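You operate a simulated robot arm through the tools that you are given. There is no shell and no other tool.

Carry out the task below with a simulated robot arm. There is one attempt and no reset: what you move stays moved.

Task
Put things in order on the mending end of the counter. At the end: the clear bottle (marked "BATH CLEANER") from the mending end of the counter stands where the cream balled socks (marked "COTTON") stood; the white reel stands where the blue balled socks (marked "COTTON") stood; the brown wooden clothes brush stands on top of the orange ice block; the blue balled socks stands where the clear bottle stood; the cream balled socks stands on top of the green soap bar; whatever was shut is shut again. Leave all else as you found it, and nothing knocked over.

It is judged by the outcome, as a careful person would: the job done as asked, and still so three seconds after it is handed in. It fails if anything else is knocked over, pushed out of place, dropped, spilled or broken.

Robot
A 7-joint arm with a two-finger gripper, fixed in place. Base frame: the origin is on the floor under the middle of its stand, x ahead of it, y to its left, z up; the work surface is at about z = 90. Readings come in cm, rad, newtons and seconds.
With the tool pointing down near the work surface it reaches from about 34 to 72 cm from the base axis. Its first joint turns from -1.152 to 1.152 rad. Payload 2.45 kg.
The tool frame sits at the grasp point between the pads (the TCP): z along the fingers, y along the line on which they close. The tips reach 2.6 cm beyond it. The gripper opens to 9.6 cm; its body begins 6.9 cm behind the TCP.
Orientation is that of the tool frame in the base frame, as a unit quaternion [x, y, z, w]. With the fingers straight down and closing along the base's y, the tool's x points along the base's -x, its y along +y and its z along -z.

Tools
- The arm moves only by the tool jog_arm. Its argument "increments" is a list that holds one entry, the list of rows, each a list of 7 numbers: the shift along the tool's x, y, z in units of 50 mm (1.0 is 50 mm), then the turn, a rotation vector about the tool's x, y, z in units of 6 degrees (1.0 is 6 degrees), then the finger opening in m, from 0 to 0.096. In form: [[[x, y, z, ax, ay, az, fingers], ...]]. A call has 1 to 20 rows; each row shifts and turns the commanded pose from where the row before left it, along the tool's axes as they then stand. A call with a number of a shift or a turn outside -1 to 1 is refused whole. A row lasts 0.2 s, in which the tool goes at most 5 cm and 0.15 rad; a call with a longer step from one row to the next is refused whole, and so is a gripper value outside its range. A pose out of reach is approached as far as the arm can. The call stops where the force on the tool passes 40 N (or 10 N more than at its start, if that is more) or the arm is blocked; 0.2 s more then pass. The fingers move at their own pace (about 5 cm/s each) and stop on an object; they squeeze with about 28 N. The grip force told is the motor's: it shows also when the fingers shut on nothing. Time passes only in rows, and 0.2 s behind the last, so rows that do not move let the fingers close. It gives the time, the measured TCP pose, the force on the tool (base axes), the opening and the grip force at its end, in the units of the frame above (readings bear some noise), with the torque about the TCP (base axes, N m) and any sound that the robot's microphone picked up.
- Cameras (640 x 400 px; columns grow to the right, rows downward): "scene" is fixed at [15.47, -38.54, 142.53]; the picture's right is [0.91, -0.42, 0.00], its down [-0.24, -0.51, -0.83] and it looks along [0.35, 0.75, -0.56] (base axes); focal length 323 px, centre (320, 200). "wrist" rides on the gripper at [8.2, 0.3, -9.8] in the tool frame; the picture's right is [-0.04, 1.00, 0.00], its down [-0.73, -0.03, -0.68] and it looks along [-0.68, -0.03, 0.73] (tool axes); focal length 256 px, centre (320, 200). There is no depth. A picture from a camera that has moved, and an enlarged one, comes with that camera's place and axes in the base frame and with its lens. The place of the scene camera against the robot may be out by one fixed shift of up to 1.2 cm in any direction.
- get_image(camera): a new picture of that camera. It takes no simulated time.
- zoom(camera, box): a new picture of the part [left, top, right, bottom] of that camera's present view, enlarged. It takes no simulated time.
- finish_job(): hands the job in; it is judged then, once.

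Nothing tells you positions but the pictures and the camera data. Unless the task says otherwise, let go and move clear before handing in.

The tools are called as name(argument=value, ...) on one line, values as JSON. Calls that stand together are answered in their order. jog_arm: Moves the arm, as the interface text tells. Its arguments: {"type":"object","properties":{"increments":{"type":"array"}},"required":["increments"]} The other tools are called the same way: get_image (camera) takes a picture; zoom (camera, box) takes an enlarged picture of a part of a camera's view; finish_job () hands the job in.

At the start:

```text
time_s: 0.0
position: [40.01, 9.56, 122.76]
tcp_rot: [0.0, 1.0, 0.0, 0.0]
wrist_force: [0.2, -1.2, -0.4]
ft_torque: [0.02, 0.0, -0.03]
grip_width: 9.6
finger_force: 0.0
```

scene: 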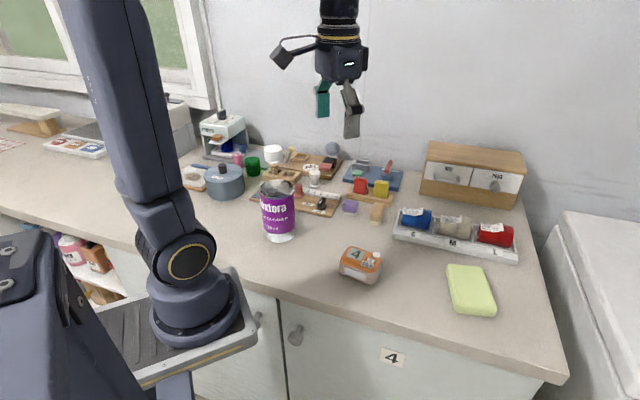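
wrist: 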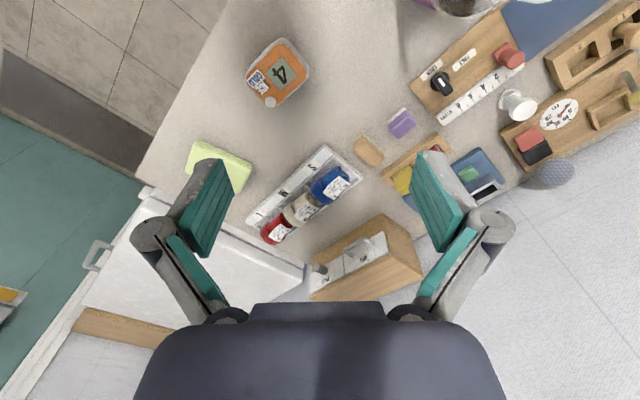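

I see a counter with a sock tray (blue, cream, red), a green soap bar, an orange block, a purple container and several boards with small items. I'll look closer before moving anything.

zoom(camera="scene", box=[330, 130, 570, 330])

zoom(camera="scene", box=[170, 100, 410, 250])

zoom(camera="wrist", box=[180, 100, 420, 300])

zoom(camera="wrist", box=[360, 0, 640, 200])

zoom(camera="scene", box=[0, 80, 200, 300])

```text
2.00 times, centred on (450, 230) of scene
camera zoom: at [15.47, -38.54, 142.53], right [0.91, -0.42, 0.0], down [-0.24, -0.51, -0.83], along [0.35, 0.75, -0.56], focal length 645 px, centre (60, 140)
```

zoom: 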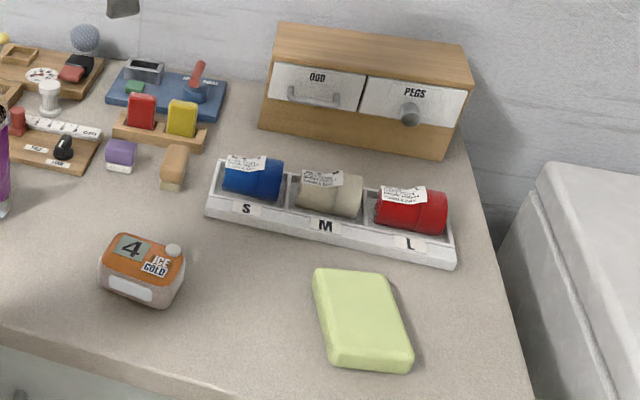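

```text
2.67 times, centred on (290, 175) of scene
camera zoom: at [15.47, -38.54, 142.53], right [0.91, -0.42, 0.0], down [-0.24, -0.51, -0.83], along [0.35, 0.75, -0.56], focal length 861 px, centre (400, 267)
```

zoom: 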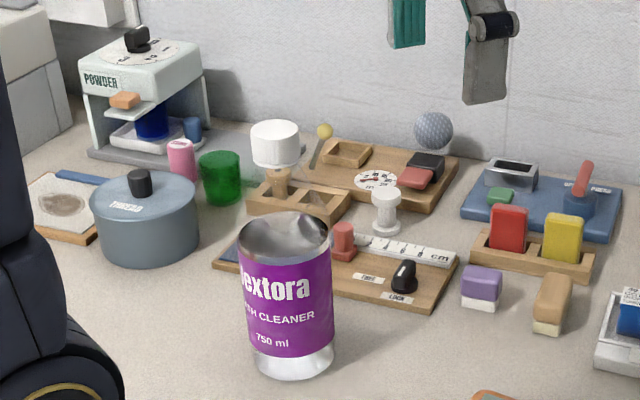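

```text
2.00 times, centred on (300, 200) of wrist
camera zoom: at [31.85, 9.91, 132.55], right [0.04, 1.0, 0.0], down [0.73, -0.03, 0.68], along [0.68, -0.03, -0.73], focal length 512 px, centre (360, 200)
```

zoom: 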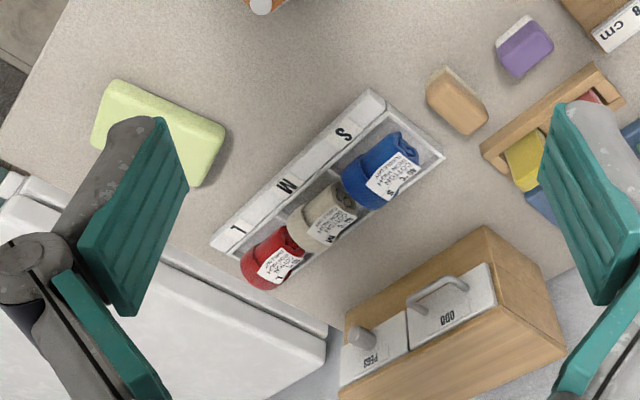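

```text
2.00 times, centred on (500, 100) of wrist
camera zoom: at [31.85, 9.91, 132.55], right [0.04, 1.0, 0.0], down [0.73, -0.03, 0.68], along [0.68, -0.03, -0.73], focal length 512 px, centre (-40, 400)
```

zoom: 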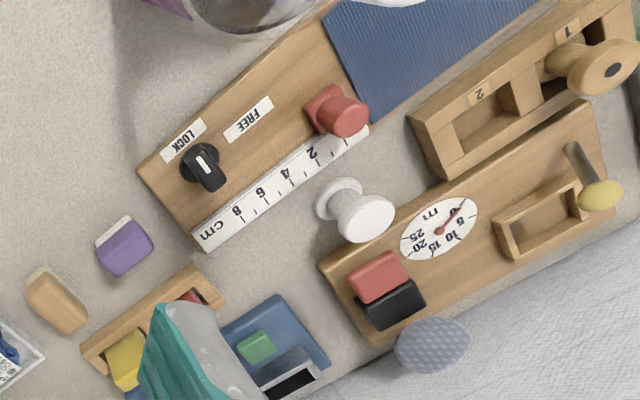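

```text
1.82 times, centred on (100, 190) of scene
camera zoom: at [15.47, -38.54, 142.53], right [0.91, -0.42, 0.0], down [-0.24, -0.51, -0.83], along [0.35, 0.75, -0.56], focal length 587 px, centre (720, 218)
```

zoom: 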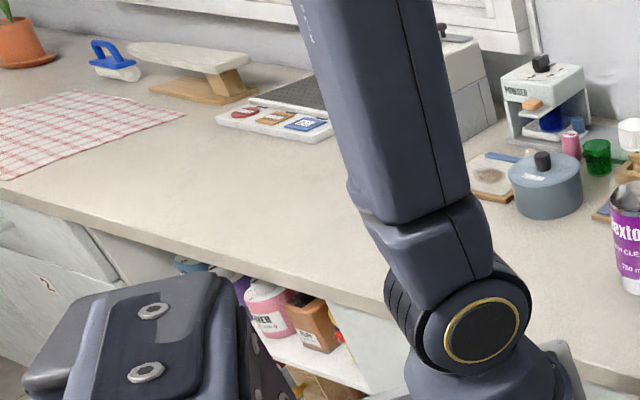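

The tray lies diagonally, roughly from blue at (65, 10) through cream at (71, 4) to red at (77.6, -3), and the bottle is near (33, 23). I'll turn the hand about 45° to look along the tray's normal and check the reel and bottle.

jog_arm(increments=[[[0, 0, 0, 0, 0, -1, 0.096], [0, 0, 0, 0, 0, -1, 0.096], [0, 0, 0, 0, 0, -1, 0.096], [0, 0, 0, 0, 0, -1, 0.096], [0, 0, 0, 0, 0, -1, 0.096], [0, 0, 0, 0, 0, -1, 0.096], [0, 0, 0, 0, 0, -1, 0.096], [0, 0, 0, 0, 0, -0.5, 0.096]]])

get_image(camera="wrist")

get_image(camera="scene")

```text
time_s: 1.8
position: [39.96, 9.48, 122.78]
tcp_rot: [-0.384, 0.923, 0.0, 0.0]
wrist_force: [1.3, -0.2, 0.2]
ft_torque: [-0.01, 0.02, 0.02]
grip_width: 9.61
finger_force: 0.1
```

```text
taken
camera wrist: at [34.01, 3.99, 132.56], right [-0.68, 0.73, 0.0], down [0.54, 0.5, 0.68], along [0.5, 0.46, -0.73], focal length 256 px, centre (320, 200)
```

wrist: 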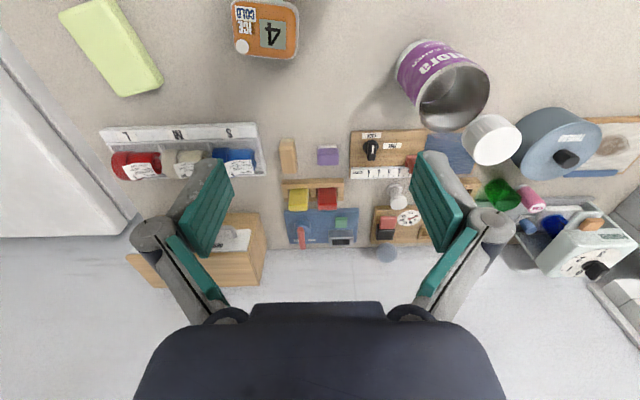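

```text
taken
```

scene: 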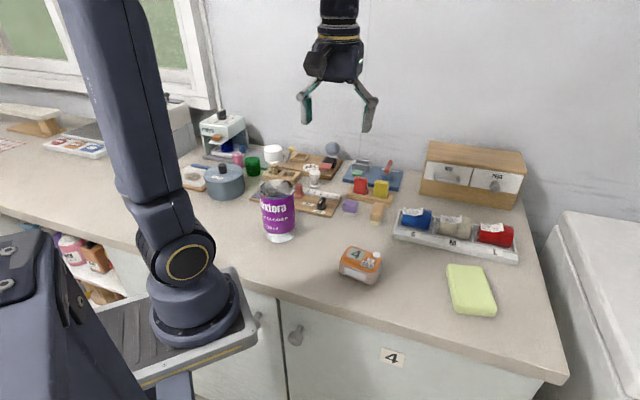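

The counter runs at about 45°, and this view lines up with it. There are two white round things, so I'll zoom in to tell which one is the reel.

zoom(camera="wrist", box=[340, 100, 560, 260])

zoom(camera="wrist", box=[90, 100, 310, 260])

zoom(camera="scene", box=[230, 135, 350, 215])

zoom(camera="wrist", box=[380, 20, 560, 180])

```text
2.50 times, centred on (450, 180) of wrist
camera zoom: at [34.01, 3.99, 132.56], right [-0.68, 0.73, 0.0], down [0.54, 0.5, 0.68], along [0.5, 0.46, -0.73], focal length 640 px, centre (-5, 250)
```

zoom: 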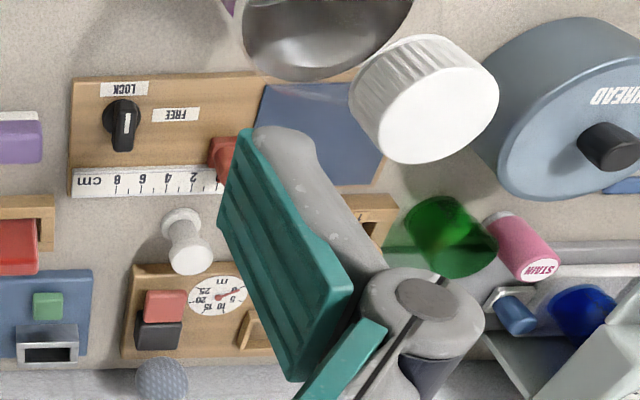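

```text
2.50 times, centred on (200, 180) of wrist
camera zoom: at [34.01, 3.99, 132.56], right [-0.68, 0.73, 0.0], down [0.54, 0.5, 0.68], along [0.5, 0.46, -0.73], focal length 640 px, centre (620, 250)
```

zoom: 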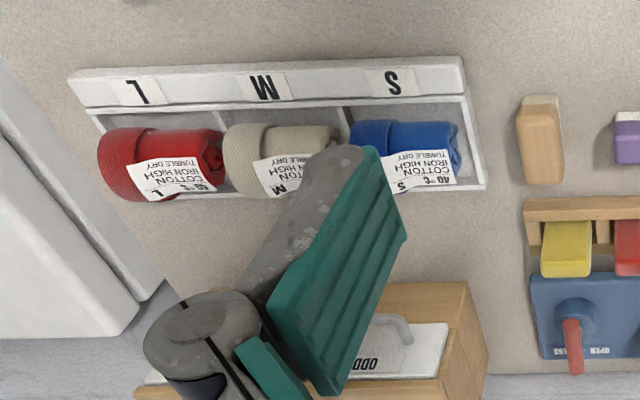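

```text
5.00 times, centred on (290, 175) of scene
camera zoom: at [15.47, -38.54, 142.53], right [0.91, -0.42, 0.0], down [-0.24, -0.51, -0.83], along [0.35, 0.75, -0.56], focal length 1614 px, centre (470, 325)
```

zoom: 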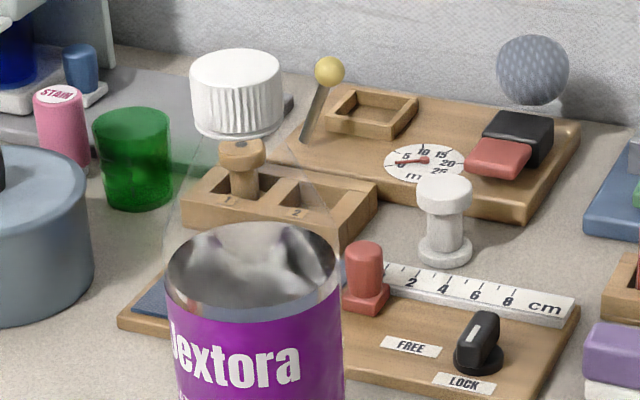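

```text
2.50 times, centred on (470, 100) of wrist
camera zoom: at [34.01, 3.99, 132.56], right [-0.68, 0.73, 0.0], down [0.54, 0.5, 0.68], along [0.5, 0.46, -0.73], focal length 640 px, centre (-55, 450)
```

zoom: 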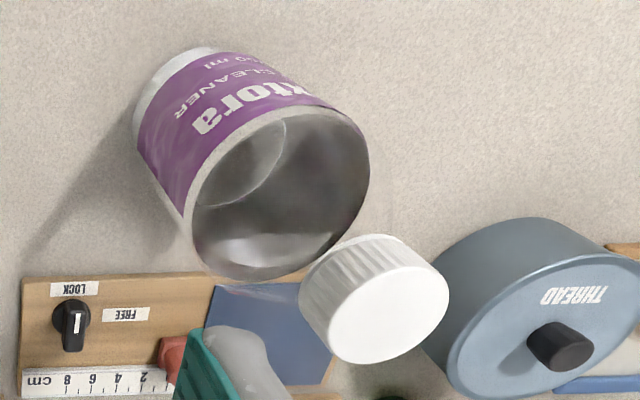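

The ribbed white cylinder is the clear bottle's cap, with the cap top near z≈113. The small white spool beside the ruler is the reel. I'll move the hand toward the tray and soap for a closer look.

jog_arm(increments=[[[0.134, -0.88, 0.267, 0, 0, 0, 0.096], [0.134, -0.88, 0.267, 0, 0, 0, 0.096], [0.134, -0.88, 0.267, 0, 0, 0, 0.096], [0.134, -0.88, 0.267, 0, 0, 0, 0.096], [0.134, -0.88, 0.267, 0, 0, 0, 0.096], [0.134, -0.88, 0.267, 0, 0, 0, 0.096]]])

get_image(camera="wrist")

zoom(camera="wrist", box=[180, 60, 480, 260])

```text
time_s: 3.2
position: [55.84, -11.83, 114.76]
tcp_rot: [-0.382, 0.924, 0.0, 0.0]
wrist_force: [0.0, 0.0, -0.2]
ft_torque: [0.02, 0.0, -0.01]
grip_width: 9.64
finger_force: 0.0
```

```text
taken
camera wrist: at [49.97, -17.56, 124.5], right [-0.68, 0.73, 0.0], down [0.54, 0.5, 0.68], along [0.5, 0.46, -0.73], focal length 256 px, centre (320, 200)
```

wrist: 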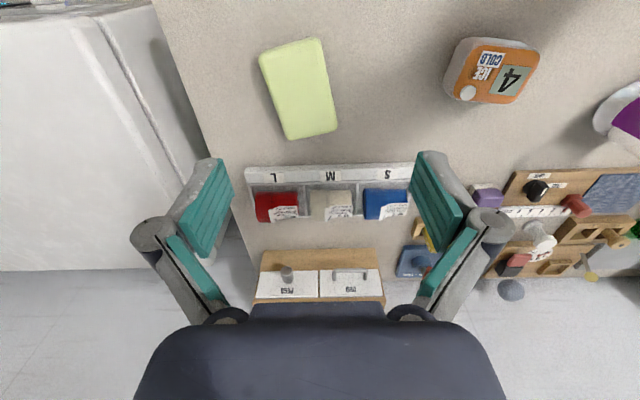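

```text
2.00 times, centred on (330, 160) of wrist
camera zoom: at [49.97, -17.56, 124.5], right [-0.68, 0.73, 0.0], down [0.54, 0.5, 0.68], along [0.5, 0.46, -0.73], focal length 512 px, centre (300, 280)
```

zoom: 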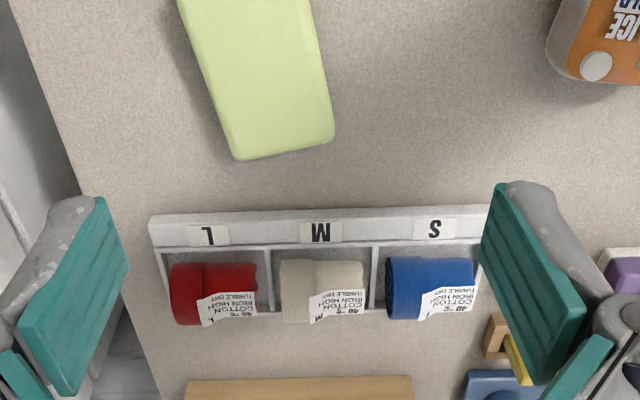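

The tray compartments are clearly visible now: L red, M cream, S blue. I'll go lower and closer to measure the slot size and the tray height.

jog_arm(increments=[[[-0.64, 0, 0.738, 0, 0, 0, 0.096], [-0.64, 0, 0.738, 0, 0, 0, 0.096], [-0.64, 0, 0.738, 0, 0, 0, 0.096], [-0.64, 0, 0.738, 0, 0, 0, 0.096]]])

get_image(camera="wrist")

get_image(camera="scene")

```text
time_s: 4.2
position: [64.97, -2.63, 100.12]
tcp_rot: [-0.382, 0.924, 0.0, 0.0]
wrist_force: [0.2, 0.8, -0.8]
ft_torque: [0.01, 0.0, -0.01]
grip_width: 9.58
finger_force: 0.1
```

```text
taken
camera wrist: at [59.02, -8.28, 109.83], right [-0.68, 0.74, 0.0], down [0.54, 0.5, 0.68], along [0.5, 0.46, -0.73], focal length 256 px, centre (320, 200)
```

wrist: 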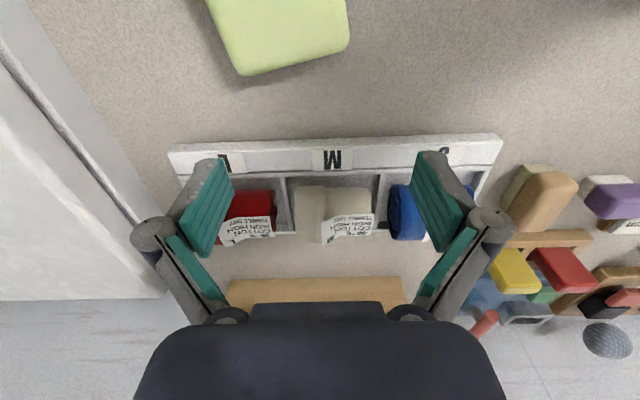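

```text
taken
```

scene: 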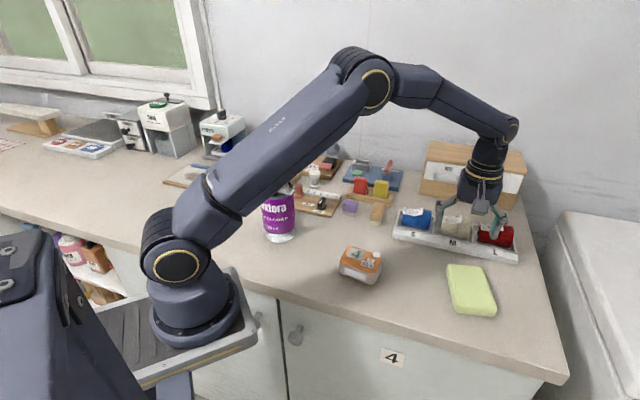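

The hand hovers just before the tray. I'll zoom in on the cream slot to measure it.

zoom(camera="wrist", box=[220, 120, 420, 260])

zoom(camera="scene", box=[380, 190, 540, 320])

```text
2.86 times, centred on (320, 190) of wrist
camera zoom: at [59.02, -8.28, 109.83], right [-0.68, 0.74, 0.0], down [0.54, 0.5, 0.68], along [0.5, 0.46, -0.73], focal length 731 px, centre (320, 229)
```

zoom: 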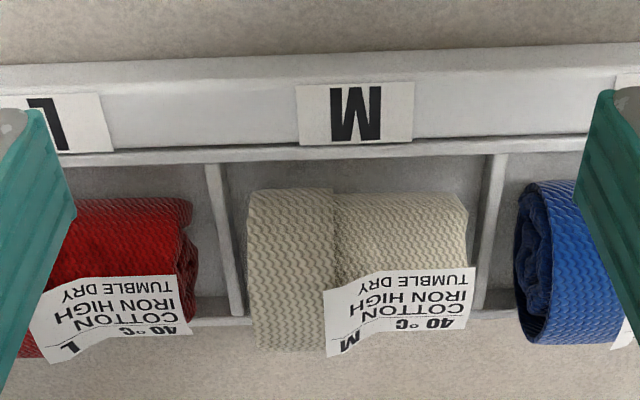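

```text
3.08 times, centred on (460, 255) of scene
camera zoom: at [15.47, -38.54, 142.53], right [0.91, -0.42, 0.0], down [-0.24, -0.51, -0.83], along [0.35, 0.75, -0.56], focal length 993 px, centre (-111, 31)
```

zoom: 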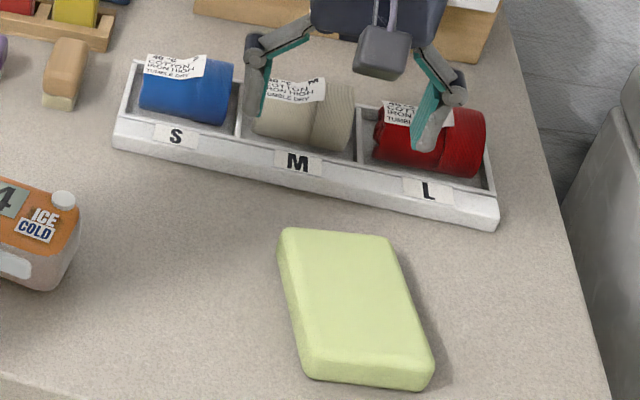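

The slots look about 8 cm wide. Now I'll go up and swing over to look at the bottle from in front of it, so I can measure its diameter and cap.

jog_arm(increments=[[[0, 0, -1, 0, 0, 0, 0.096], [0, 0, -1, 0, 0, 0, 0.096], [0, 0, -1, 0, 0, 0, 0.096], [0.371, 0.8, 0, 0, 0, 0, 0.096], [0.371, 0.8, 0, 0, 0, 0, 0.096], [0.371, 0.8, 0, 0, 0, 0, 0.096], [0.371, 0.8, 0, 0, 0, 0, 0.096], [0.371, 0.8, 0, 0, 0, 0, 0.096], [0.371, 0.8, 0, 0, 0, 0, 0.096], [0.371, 0.8, 0, 0, 0, 0, 0.096], [0, 0, 0, 0, 0, -1, 0.096], [0, 0, 0, 0, 0, -1, 0.096], [0, 0, 0, 0, 0, -1, 0.096], [0, 0, 0, 0, 0, -1, 0.096], [0, 0, 0, 0, 0, -1, 0.096], [0, 0, 0, 0, 0, -1, 0.096], [0, 0, 0, 0, 0, -1, 0.096], [0, 0, 0, 0, 0, -0.5, 0.096], [0, 0, 1, 0, 0, 0, 0.096], [0, 0, 1, 0, 0, 0, 0.096]]])

get_image(camera="wrist")

get_image(camera="scene")

```text
time_s: 8.4
position: [35.74, 7.68, 104.82]
tcp_rot: [-0.707, 0.708, 0.0, 0.0]
wrist_force: [0.2, 0.1, -0.6]
ft_torque: [-0.02, 0.01, -0.02]
grip_width: 9.59
finger_force: 0.1
```

```text
taken
camera wrist: at [35.46, -0.5, 114.62], right [-1.0, 0.04, 0.0], down [0.03, 0.73, 0.68], along [0.03, 0.68, -0.73], focal length 256 px, centre (320, 200)
```

wrist: 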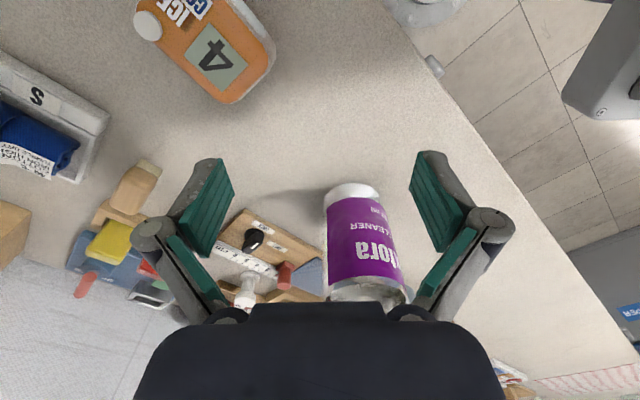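

```text
taken
```

scene: 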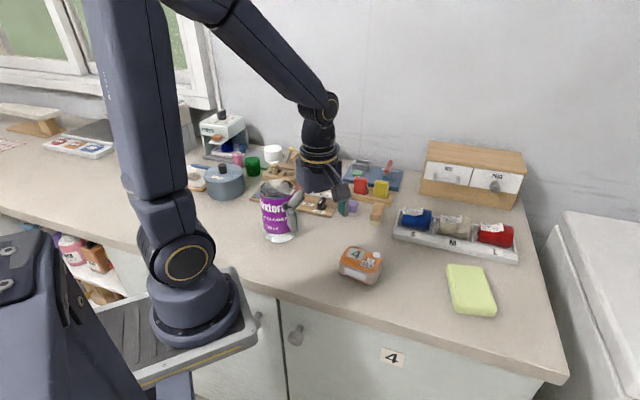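

zoom(camera="wrist", box=[270, 160, 430, 310])

zoom(camera="wrist", box=[80, 0, 300, 130])

zoom(camera="wrist", box=[60, 140, 330, 320])

```text
2.67 times, centred on (350, 235) of wrist
camera zoom: at [35.46, -0.5, 114.62], right [-1.0, 0.04, 0.0], down [0.03, 0.73, 0.68], along [0.03, 0.68, -0.73], focal length 683 px, centre (240, 107)
```

zoom: 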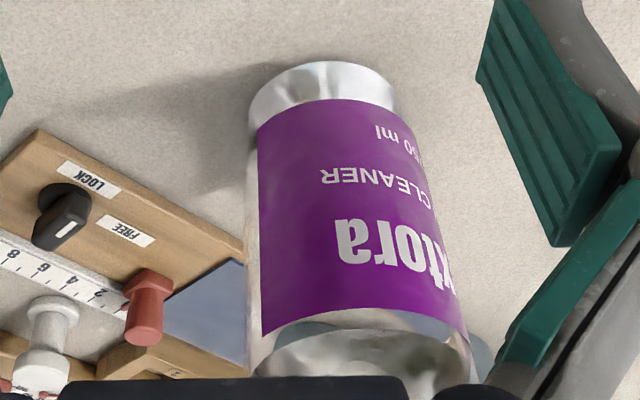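

```text
2.91 times, centred on (190, 65) of wrist
camera zoom: at [35.46, -0.5, 114.62], right [-1.0, 0.04, 0.0], down [0.03, 0.73, 0.68], along [0.03, 0.68, -0.73], focal length 745 px, centre (698, 593)
```

zoom: 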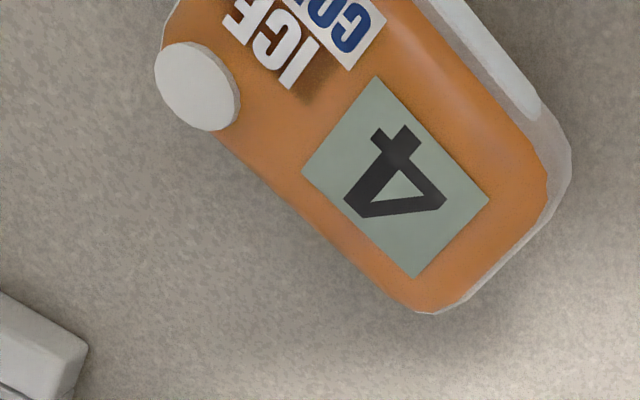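

```text
2.22 times, centred on (195, 230) of wrist
camera zoom: at [35.46, -0.5, 114.62], right [-1.0, 0.04, 0.0], down [0.03, 0.73, 0.68], along [0.03, 0.68, -0.73], focal length 569 px, centre (598, 133)
```

zoom: 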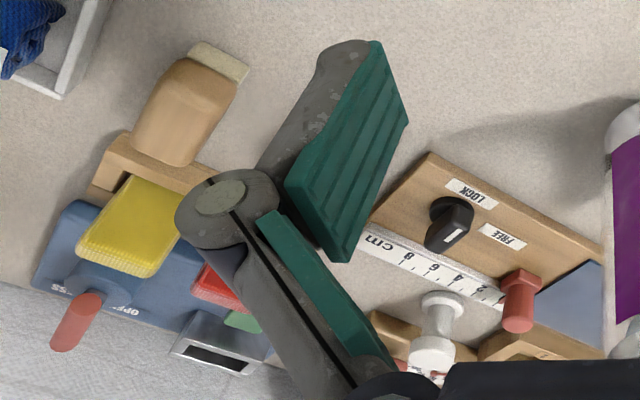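

The bottle is about 7.3 cm wide at its base and stands at about (32.4, 23.1). Next I'll turn back to 45° and hover over the brown brush near (58, 17) to measure it.

jog_arm(increments=[[[0, 0, -0.8, 0, 0, 0, 0.096], [0, 0, 0, 0, 0, 1, 0.096], [0, 0, 0, 0, 0, 1, 0.096], [0, 0, 0, 0, 0, 1, 0.096], [0, 0, 0, 0, 0, 1, 0.096], [0, 0, 0, 0, 0, 1, 0.096], [0, 0, 0, 0, 0, 1, 0.096], [0, 0, 0, 0, 0, 1, 0.096], [0, 0, 0, 0, 0, 0.5, 0.096], [-0.9, -0.352, 0, 0, 0, 0, 0.096], [-0.9, -0.352, 0, 0, 0, 0, 0.096], [-0.9, -0.352, 0, 0, 0, 0, 0.096], [-0.9, -0.352, 0, 0, 0, 0, 0.096], [-0.9, -0.352, 0, 0, 0, 0, 0.096]]])

get_image(camera="wrist")

```text
time_s: 11.4
position: [58.22, 17.52, 108.96]
tcp_rot: [-0.382, 0.924, 0.0, 0.0]
wrist_force: [0.2, 0.2, 0.2]
ft_torque: [0.02, -0.03, -0.02]
grip_width: 9.61
finger_force: 0.1
```

```text
taken
camera wrist: at [52.22, 11.92, 118.8], right [-0.68, 0.74, 0.0], down [0.54, 0.5, 0.68], along [0.5, 0.46, -0.73], focal length 256 px, centre (320, 200)
```

wrist: 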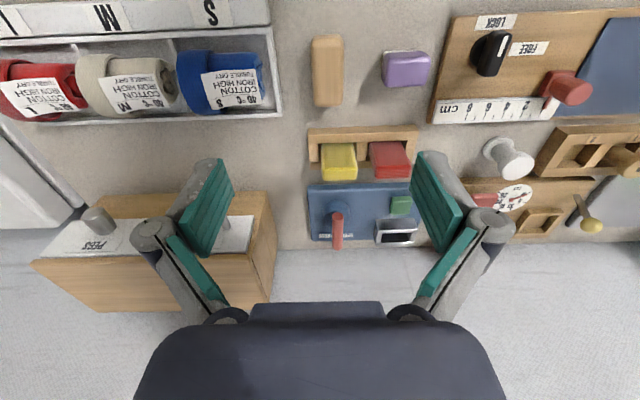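

The brush is now nearly under the hand. I'll zoom in on it and on the tray and reel from here.

zoom(camera="wrist", box=[260, 10, 440, 130])

zoom(camera="wrist", box=[0, 0, 290, 130])

zoom(camera="wrist", box=[430, 80, 640, 250])

```text
3.33 times, centred on (350, 70) of wrist
camera zoom: at [52.22, 11.92, 118.8], right [-0.68, 0.74, 0.0], down [0.54, 0.5, 0.68], along [0.5, 0.46, -0.73], focal length 853 px, centre (220, 633)
```

zoom: 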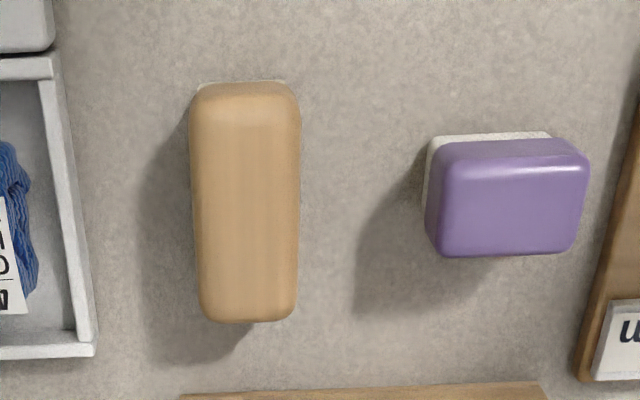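

```text
2.21 times, centred on (145, 65) of wrist
camera zoom: at [52.22, 11.92, 118.8], right [-0.68, 0.74, 0.0], down [0.54, 0.5, 0.68], along [0.5, 0.46, -0.73], focal length 565 px, centre (706, 498)
```

zoom: 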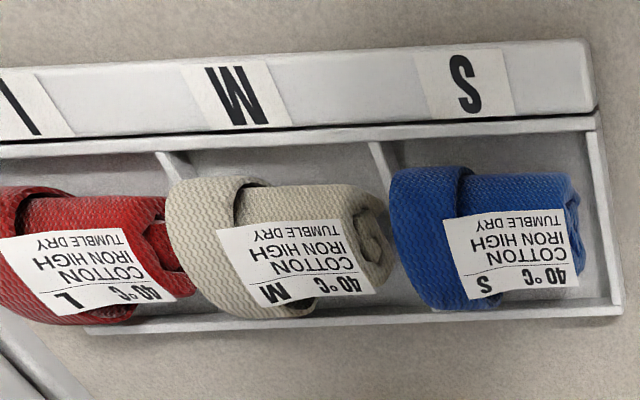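

```text
2.35 times, centred on (535, 165) of wrist
camera zoom: at [52.22, 11.92, 118.8], right [-0.68, 0.74, 0.0], down [0.54, 0.5, 0.68], along [0.5, 0.46, -0.73], focal length 602 px, centre (-186, 282)
```

zoom: 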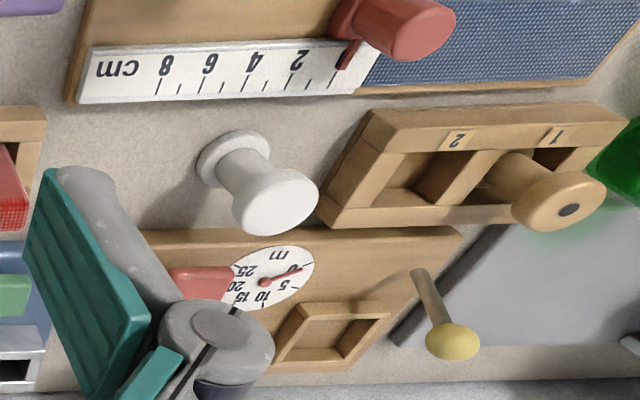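

The brush is about 3 × 6.2 cm, centred near (57.3, 17.5), with its long axis at 45°. I'll check its height and the ice block's top from the scene camera.

zoom(camera="scene", box=[335, 185, 405, 235])

zoom(camera="scene", box=[330, 235, 400, 290])

zoom(camera="scene", box=[385, 195, 530, 275])

```text
8.00 times, centred on (370, 210) of scene
camera zoom: at [15.47, -38.54, 142.53], right [0.91, -0.42, 0.0], down [-0.24, -0.51, -0.83], along [0.35, 0.75, -0.56], focal length 2582 px, centre (-80, 120)
```

zoom: 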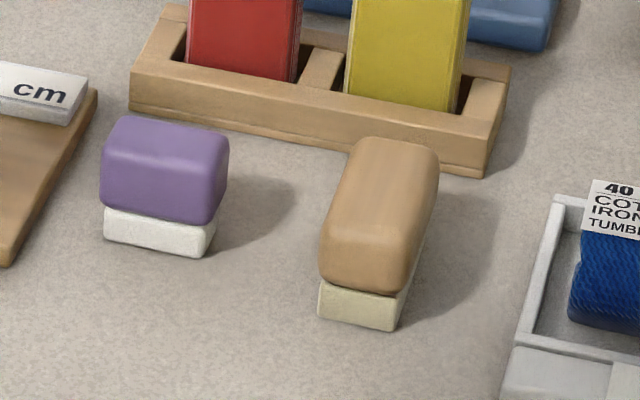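

```text
7.27 times, centred on (365, 262) of scene
camera zoom: at [15.47, -38.54, 142.53], right [0.91, -0.42, 0.0], down [-0.24, -0.51, -0.83], along [0.35, 0.75, -0.56], focal length 2347 px, centre (-7, -254)
```

zoom: 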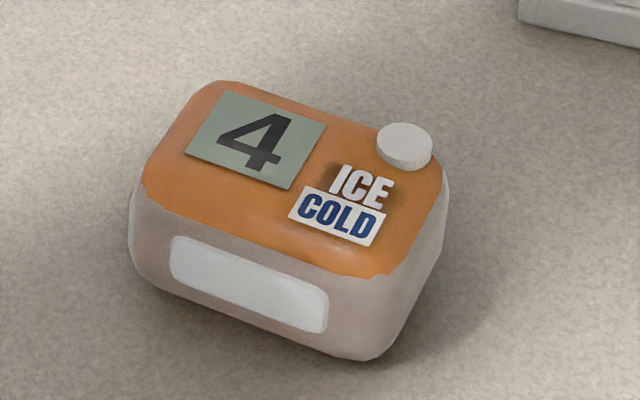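

```text
4.41 times, centred on (458, 235) of scene
camera zoom: at [15.47, -38.54, 142.53], right [0.91, -0.42, 0.0], down [-0.24, -0.51, -0.83], along [0.35, 0.75, -0.56], focal length 1424 px, centre (-287, 46)
```

zoom: 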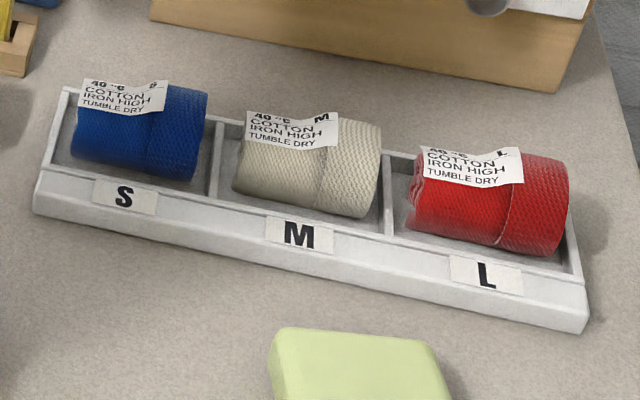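

The brush is about 3.5 cm tall and its top is near z≈93.5. I'll centre over it, narrow the fingers and go partway down to check alignment.

jog_arm(increments=[[[0.067, 0.067, 0, 0, 0, 0, 0.052], [0.067, 0.067, 0.6, 0, 0, 0, 0.052], [0, 0, 0.7, 0, 0, 0, 0.052], [0, 0, 0.7, 0, 0, 0, 0.052], [0, 0, 0, 0, 0, 0, 0.052]]])

get_image(camera="wrist")

```text
time_s: 12.6
position: [57.08, 17.6, 98.89]
tcp_rot: [-0.383, 0.924, 0.001, 0.0]
wrist_force: [0.0, -0.2, 0.1]
ft_torque: [0.03, 0.0, -0.01]
grip_width: 5.21
finger_force: 0.2
```

```text
taken
camera wrist: at [51.12, 12.03, 108.7], right [-0.68, 0.73, 0.0], down [0.54, 0.5, 0.68], along [0.5, 0.46, -0.73], focal length 256 px, centre (320, 200)
```

wrist: 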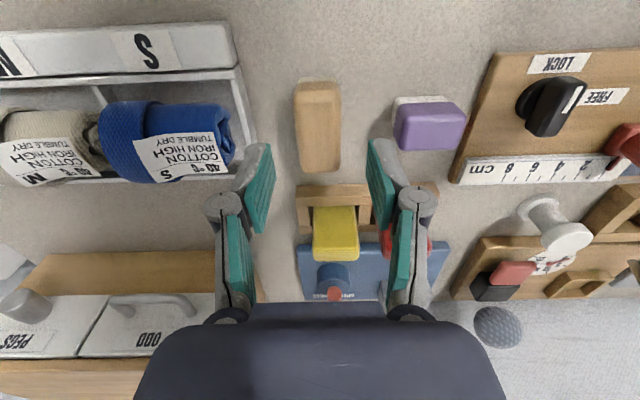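

The alignment is good, so I'll narrow the fingers slightly, descend and grip the brush.

jog_arm(increments=[[[0, 0, 0, 0, 0, 0, 0.043], [0, 0, 0.36, 0, 0, 0, 0.043], [0, 0, 0.36, 0, 0, 0, 0.043], [0, 0, 0.36, 0, 0, 0, 0.043], [0, 0, 0, 0, 0, 0, 0.043]]])

get_image(camera="wrist")

zoom(camera="scene", box=[310, 140, 450, 250])

```text
time_s: 13.8
position: [56.92, 17.26, 93.61]
tcp_rot: [-0.382, 0.924, 0.0, 0.0]
wrist_force: [0.1, 0.1, -0.1]
ft_torque: [-0.02, 0.01, 0.0]
grip_width: 4.28
finger_force: 0.0
```

```text
taken
camera wrist: at [50.99, 11.87, 103.35], right [-0.68, 0.74, 0.0], down [0.54, 0.5, 0.68], along [0.5, 0.46, -0.73], focal length 256 px, centre (320, 200)
```

wrist: 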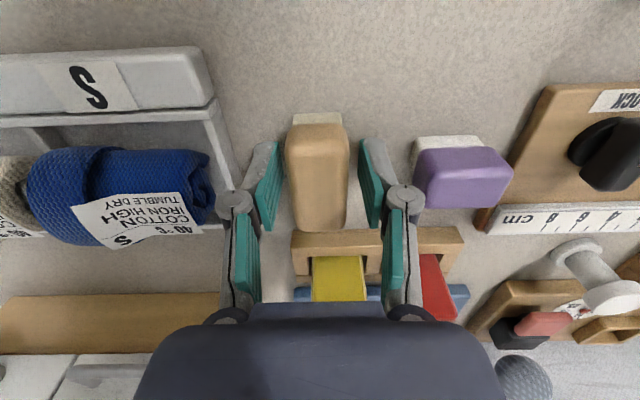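

```text
3.64 times, centred on (380, 195) of scene
camera zoom: at [15.47, -38.54, 142.53], right [0.91, -0.42, 0.0], down [-0.24, -0.51, -0.83], along [0.35, 0.75, -0.56], focal length 1174 px, centre (102, 218)
```

zoom: 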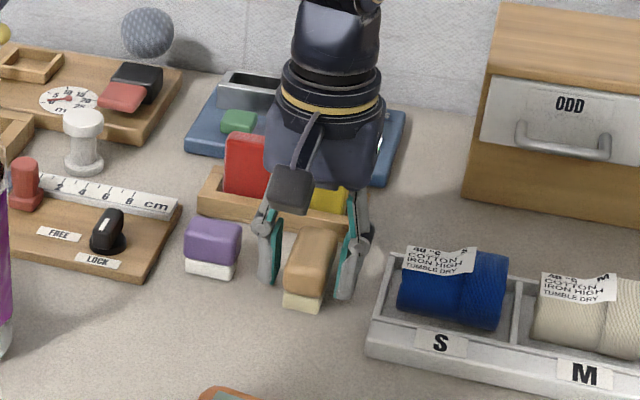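

The brush sits between the pads, so I'll close on it now.

jog_arm(increments=[[[0, 0, 0, 0, 0, 0, 0.02], [0, 0, 0, 0, 0, 0, 0.02], [0, 0, 0, 0, 0, 0, 0.02], [0, 0, 0, 0, 0, 0, 0.02]]])

```text
time_s: 14.8
position: [56.94, 17.46, 93.58]
tcp_rot: [-0.383, 0.924, -0.001, 0.0]
wrist_force: [0.3, -1.0, -1.0]
ft_torque: [0.02, 0.02, 0.01]
grip_width: 2.89
finger_force: 27.5
```

I have a firm grip at 2.9 cm. I'll lift the brush and carry it back to above the ice block near (43.5, 2.5).

jog_arm(increments=[[[0, 0, -0.5, 0, 0, 0, 0.02], [0, 0, -0.8, 0, 0, 0, 0.02], [0, 0, -0.8, 0, 0, 0, 0.02], [0, 0, -0.5, 0, 0, 0, 0.02], [0.67, -0.037, 0, 0, 0, 0, 0.02], [0.67, -0.037, 0, 0, 0, 0, 0.02], [0.67, -0.037, 0, 0, 0, 0, 0.02], [0.67, -0.037, 0, 0, 0, 0, 0.02], [0.67, -0.037, 0, 0, 0, 0, 0.02], [0.67, -0.037, 0, 0, 0, 0, 0.02]]])

get_image(camera="wrist")

get_image(camera="scene")

```text
time_s: 17.0
position: [43.38, 2.36, 106.63]
tcp_rot: [-0.382, 0.924, -0.001, 0.0]
wrist_force: [-0.9, -0.5, -0.1]
ft_torque: [-0.01, 0.0, -0.02]
grip_width: 2.02
finger_force: 0.0
```

```text
taken
camera wrist: at [37.37, -3.18, 116.32], right [-0.68, 0.74, 0.0], down [0.54, 0.5, 0.68], along [0.5, 0.46, -0.73], focal length 256 px, centre (320, 200)
```

wrist: 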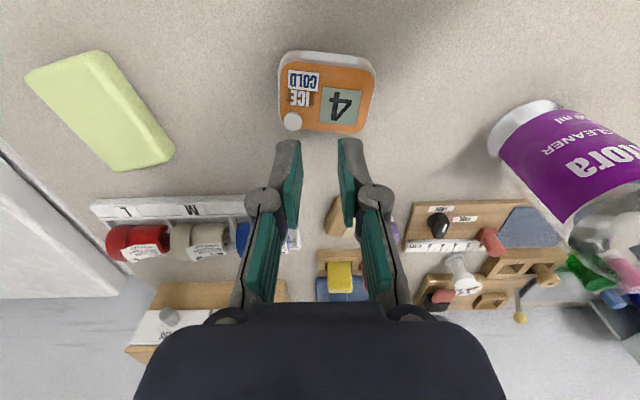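

```text
taken
```

scene: 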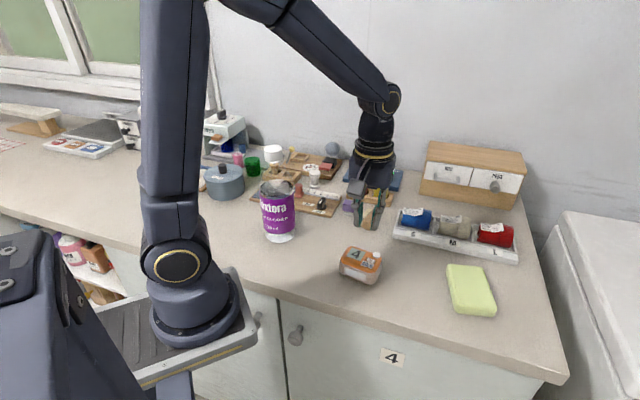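

The grip width shows 2.0 cm with no force, so the brush slipped out of the fingers. I'll find where it is.

zoom(camera="scene", box=[320, 180, 420, 250])

zoom(camera="wrist", box=[260, 140, 420, 260])

```text
5.71 times, centred on (370, 215) of scene
camera zoom: at [15.47, -38.54, 142.53], right [0.91, -0.42, 0.0], down [-0.24, -0.51, -0.83], along [0.35, 0.75, -0.56], focal length 1844 px, centre (34, 114)
```

zoom: 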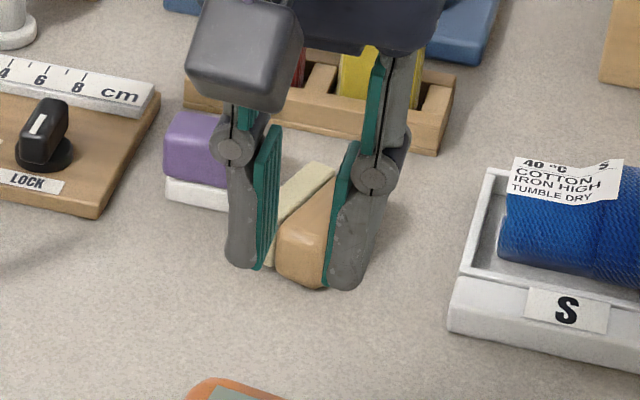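

```text
3.33 times, centred on (340, 200) of wrist
camera zoom: at [37.37, -3.18, 116.32], right [-0.68, 0.74, 0.0], down [0.54, 0.5, 0.68], along [0.5, 0.46, -0.73], focal length 853 px, centre (253, 200)
```

zoom: 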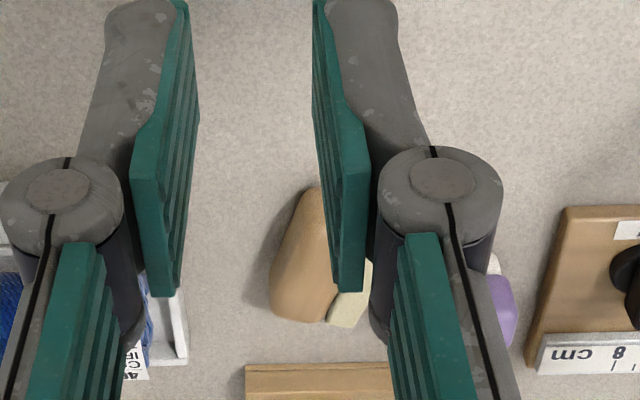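

The brush slipped and now lies on its side near its old place, bristles facing left. I'll go back above it with open fingers and look carefully before recovering it.

jog_arm(increments=[[[-0.67, 0.037, 0, 0, 0, 0, 0.06], [-0.67, 0.037, 0, 0, 0, 0, 0.06], [-0.67, 0.037, 0, 0, 0, 0, 0.06], [-0.67, 0.037, 0, 0, 0, 0, 0.06], [-0.67, 0.037, 0, 0, 0, 0, 0.06], [-0.67, 0.037, 0, 0, 0, 0, 0.06]]])

get_image(camera="wrist")

zoom(camera="wrist", box=[230, 40, 430, 190])

zoom(camera="scene", box=[320, 180, 420, 250])

```text
time_s: 18.4
position: [56.9, 17.32, 106.64]
tcp_rot: [-0.383, 0.924, 0.0, 0.0]
wrist_force: [0.5, 0.0, 0.6]
ft_torque: [-0.03, 0.05, -0.01]
grip_width: 6.0
finger_force: 0.0
```

```text
taken
camera wrist: at [51.04, 11.82, 116.55], right [-0.68, 0.74, 0.0], down [0.54, 0.5, 0.68], along [0.5, 0.46, -0.73], focal length 256 px, centre (320, 200)
```

wrist: 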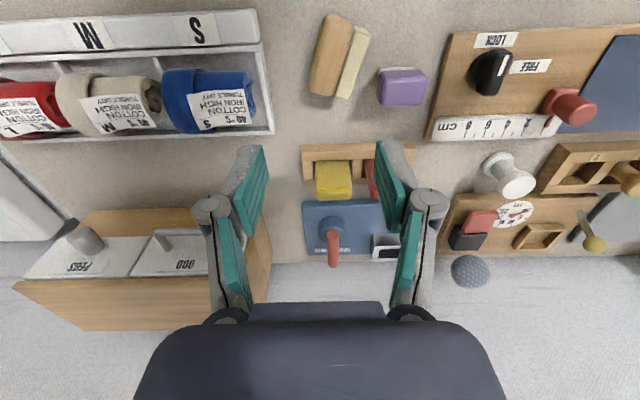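

```text
2.67 times, centred on (330, 115) of wrist
camera zoom: at [51.04, 11.82, 116.55], right [-0.68, 0.74, 0.0], down [0.54, 0.5, 0.68], along [0.5, 0.46, -0.73], focal length 683 px, centre (293, 427)
```

zoom: 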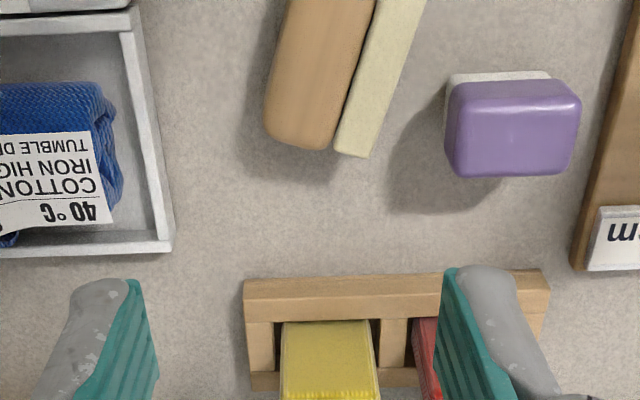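

```text
5.71 times, centred on (370, 215) of scene
camera zoom: at [15.47, -38.54, 142.53], right [0.91, -0.42, 0.0], down [-0.24, -0.51, -0.83], along [0.35, 0.75, -0.56], focal length 1844 px, centre (34, 114)
```

zoom: 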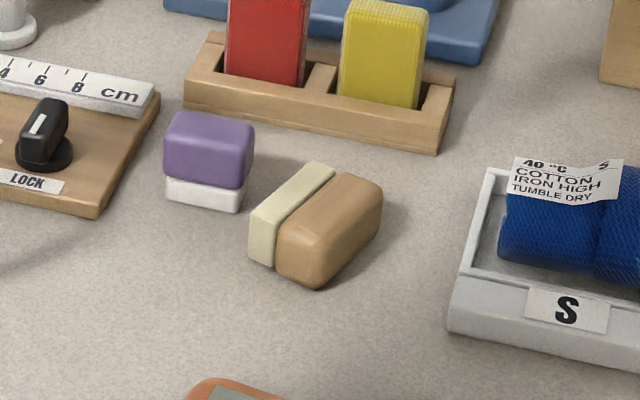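

Nothing else was disturbed; the brush lies at about (54.3, 16.8), turned to a heading of about 29°. I plan to grip it by its two ends with the hand tilted, roll it upright and set it down. First I'll turn the hand so the fingers close along its length.

jog_arm(increments=[[[0, 0, 0, 0, 0, 1, 0.085], [0, 0, 0, 0, 0, 1, 0.085], [0, 0, 0, 0, 0, 1, 0.085], [0, 0, 0, 0, 0, 1, 0.085], [0, 0, 0, 0, 0, 1, 0.085], [0, 0, 0, 0, 0, 1, 0.085], [0, 0, 0, 0, 0, 1, 0.085], [0, 0, 0, 0, 0, 1, 0.085], [0, 0, 0, 0, 0, 1, 0.085], [0, 0, 0, 0, 0, 1, 0.085], [0, 0, 0, 0, 0, 1, 0.085], [0, 0, 0, 0, 0, 1, 0.085], [0, 0, 0, 0, 0, 1, 0.085], [0, 0, 0, 0, 0, 1, 0.085], [0, 0, 0, 0, 0, 1, 0.085], [0, 0, 0, 0, 0, 1, 0.085], [0, 0, 0, 0, 0, 1, 0.085], [0, 0, 0, 0, 0, 0.73, 0.085]]])

get_image(camera="wrist")

get_image(camera="scene")

```text
time_s: 22.2
position: [57.01, 17.36, 106.64]
tcp_rot: [0.511, 0.86, 0.001, 0.001]
wrist_force: [0.1, 0.7, -0.4]
ft_torque: [0.02, 0.0, -0.05]
grip_width: 8.5
finger_force: 0.0
```

```text
taken
camera wrist: at [53.44, 24.74, 116.34], right [0.9, 0.44, 0.0], down [0.32, -0.66, 0.68], along [0.3, -0.61, -0.73], focal length 256 px, centre (320, 200)
```

wrist: 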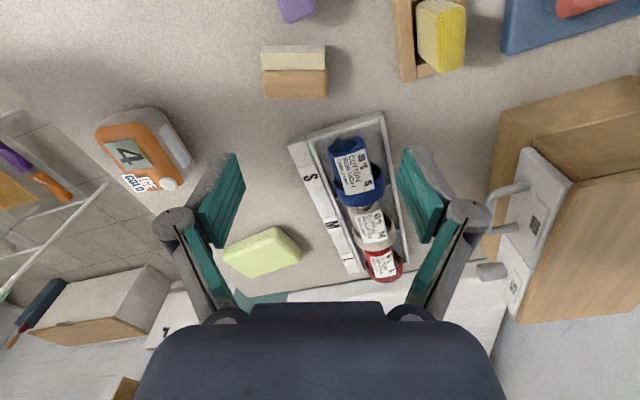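

```text
taken
```

scene: 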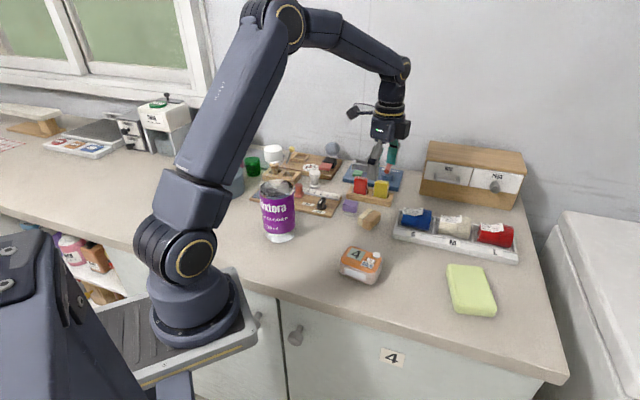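

zoom(camera="wrist", box=[230, 20, 360, 120])

```text
4.00 times, centred on (295, 70) of wrist
camera zoom: at [53.44, 24.74, 116.34], right [0.9, 0.44, 0.0], down [0.32, -0.66, 0.68], along [0.3, -0.61, -0.73], focal length 1024 px, centre (420, 720)
```

zoom: 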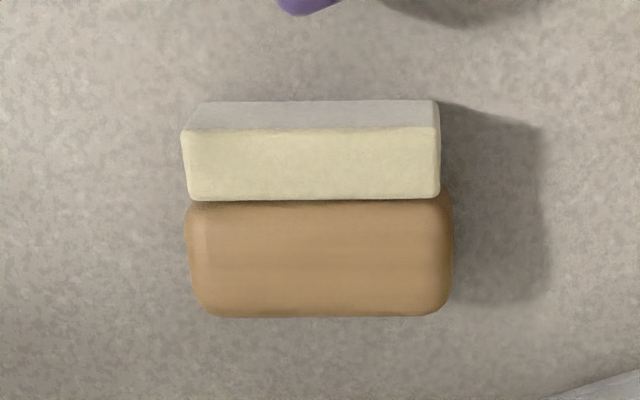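

From directly above I can see the wood and bristles clearly, and the brush is aligned with the fingers' closing line. I'll shift over it, tilt the hand 30° and come partway down to check.

jog_arm(increments=[[[0, -0.224, 0, 0, 0, 0, 0.085], [0, -0.224, 0, 0, 0, 0, 0.085], [0, 0, 0, 0, 1, 0, 0.085], [0, 0, 0, 0, 1, 0, 0.085], [0, 0, 0, 0, 1, 0, 0.085], [0, 0, 0, 0, 1, 0, 0.085], [0, 0, 0, 0, 1, 0, 0.085], [-0.081, 0, -0.047, 0, 0, 0, 0.085], [-0.287, 0, 0.497, 0, 0, 0, 0.085], [-0.287, 0, 0.497, 0, 0, 0, 0.085], [-0.287, 0, 0.497, 0, 0, 0, 0.085]]])

get_image(camera="wrist")

zoom(camera="scene", box=[310, 100, 470, 250])

```text
time_s: 24.6
position: [55.4, 16.12, 98.01]
tcp_rot: [0.493, 0.83, 0.133, -0.222]
wrist_force: [-0.1, 0.7, -0.1]
ft_torque: [0.01, -0.02, -0.02]
grip_width: 8.5
finger_force: 0.0
```

```text
taken
camera wrist: at [54.71, 18.01, 110.53], right [0.89, 0.45, -0.02], down [0.44, -0.87, 0.22], along [0.08, -0.21, -0.98], focal length 256 px, centre (320, 200)
```

wrist: 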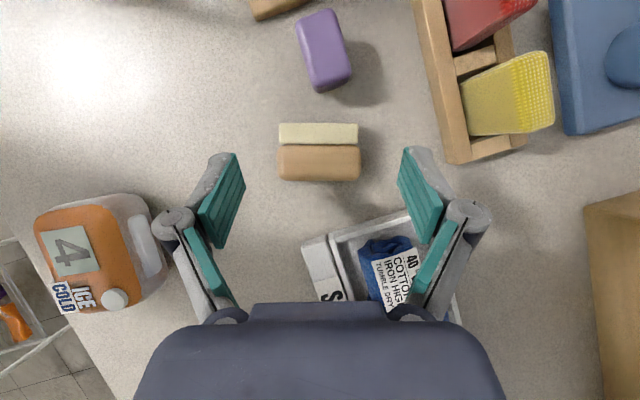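

```text
2.67 times, centred on (390, 175) of scene
camera zoom: at [15.47, -38.54, 142.53], right [0.91, -0.42, 0.0], down [-0.24, -0.51, -0.83], along [0.35, 0.75, -0.56], focal length 861 px, centre (133, 267)
```

zoom: 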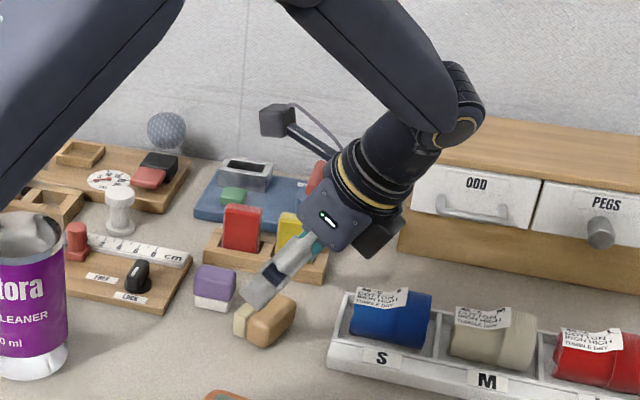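

The top-down view confirms alignment. I'll shift slightly toward the wood side, descend to the brush and look again before closing.

jog_arm(increments=[[[-0.069, 0, -0.04, 0, 0, 0, 0.085], [-0.165, 0, 0.286, 0, 0, 0, 0.085], [-0.165, 0, 0.286, 0, 0, 0, 0.085], [-0.165, 0, 0.286, 0, 0, 0, 0.085]]])

get_image(camera="wrist")

zoom(camera="scene", box=[320, 160, 420, 240])

```text
time_s: 25.6
position: [55.43, 15.5, 93.05]
tcp_rot: [0.494, 0.83, 0.132, -0.222]
wrist_force: [-0.4, 0.7, 0.2]
ft_torque: [0.04, 0.01, -0.06]
grip_width: 8.5
finger_force: 0.0
```

```text
taken
camera wrist: at [54.77, 17.63, 105.53], right [0.89, 0.45, -0.02], down [0.44, -0.87, 0.22], along [0.08, -0.21, -0.98], focal length 256 px, centre (320, 200)
```

wrist: 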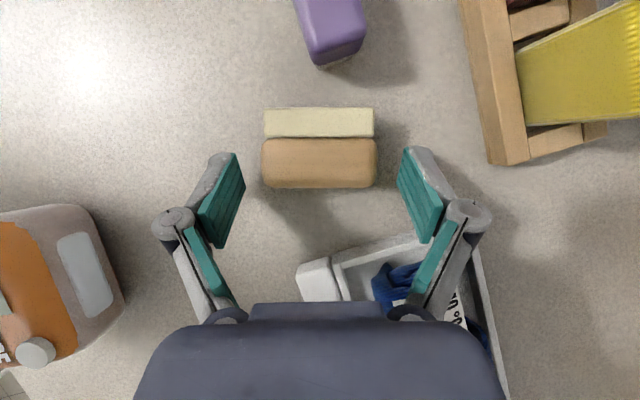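

```text
5.00 times, centred on (370, 200) of scene
camera zoom: at [15.47, -38.54, 142.53], right [0.91, -0.42, 0.0], down [-0.24, -0.51, -0.83], along [0.35, 0.75, -0.56], focal length 1614 px, centre (70, 200)
```

zoom: 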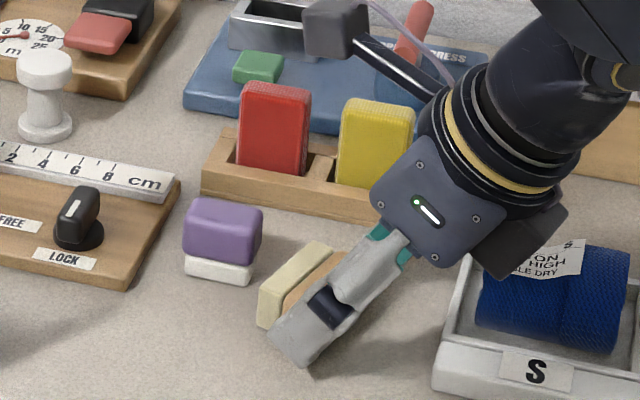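

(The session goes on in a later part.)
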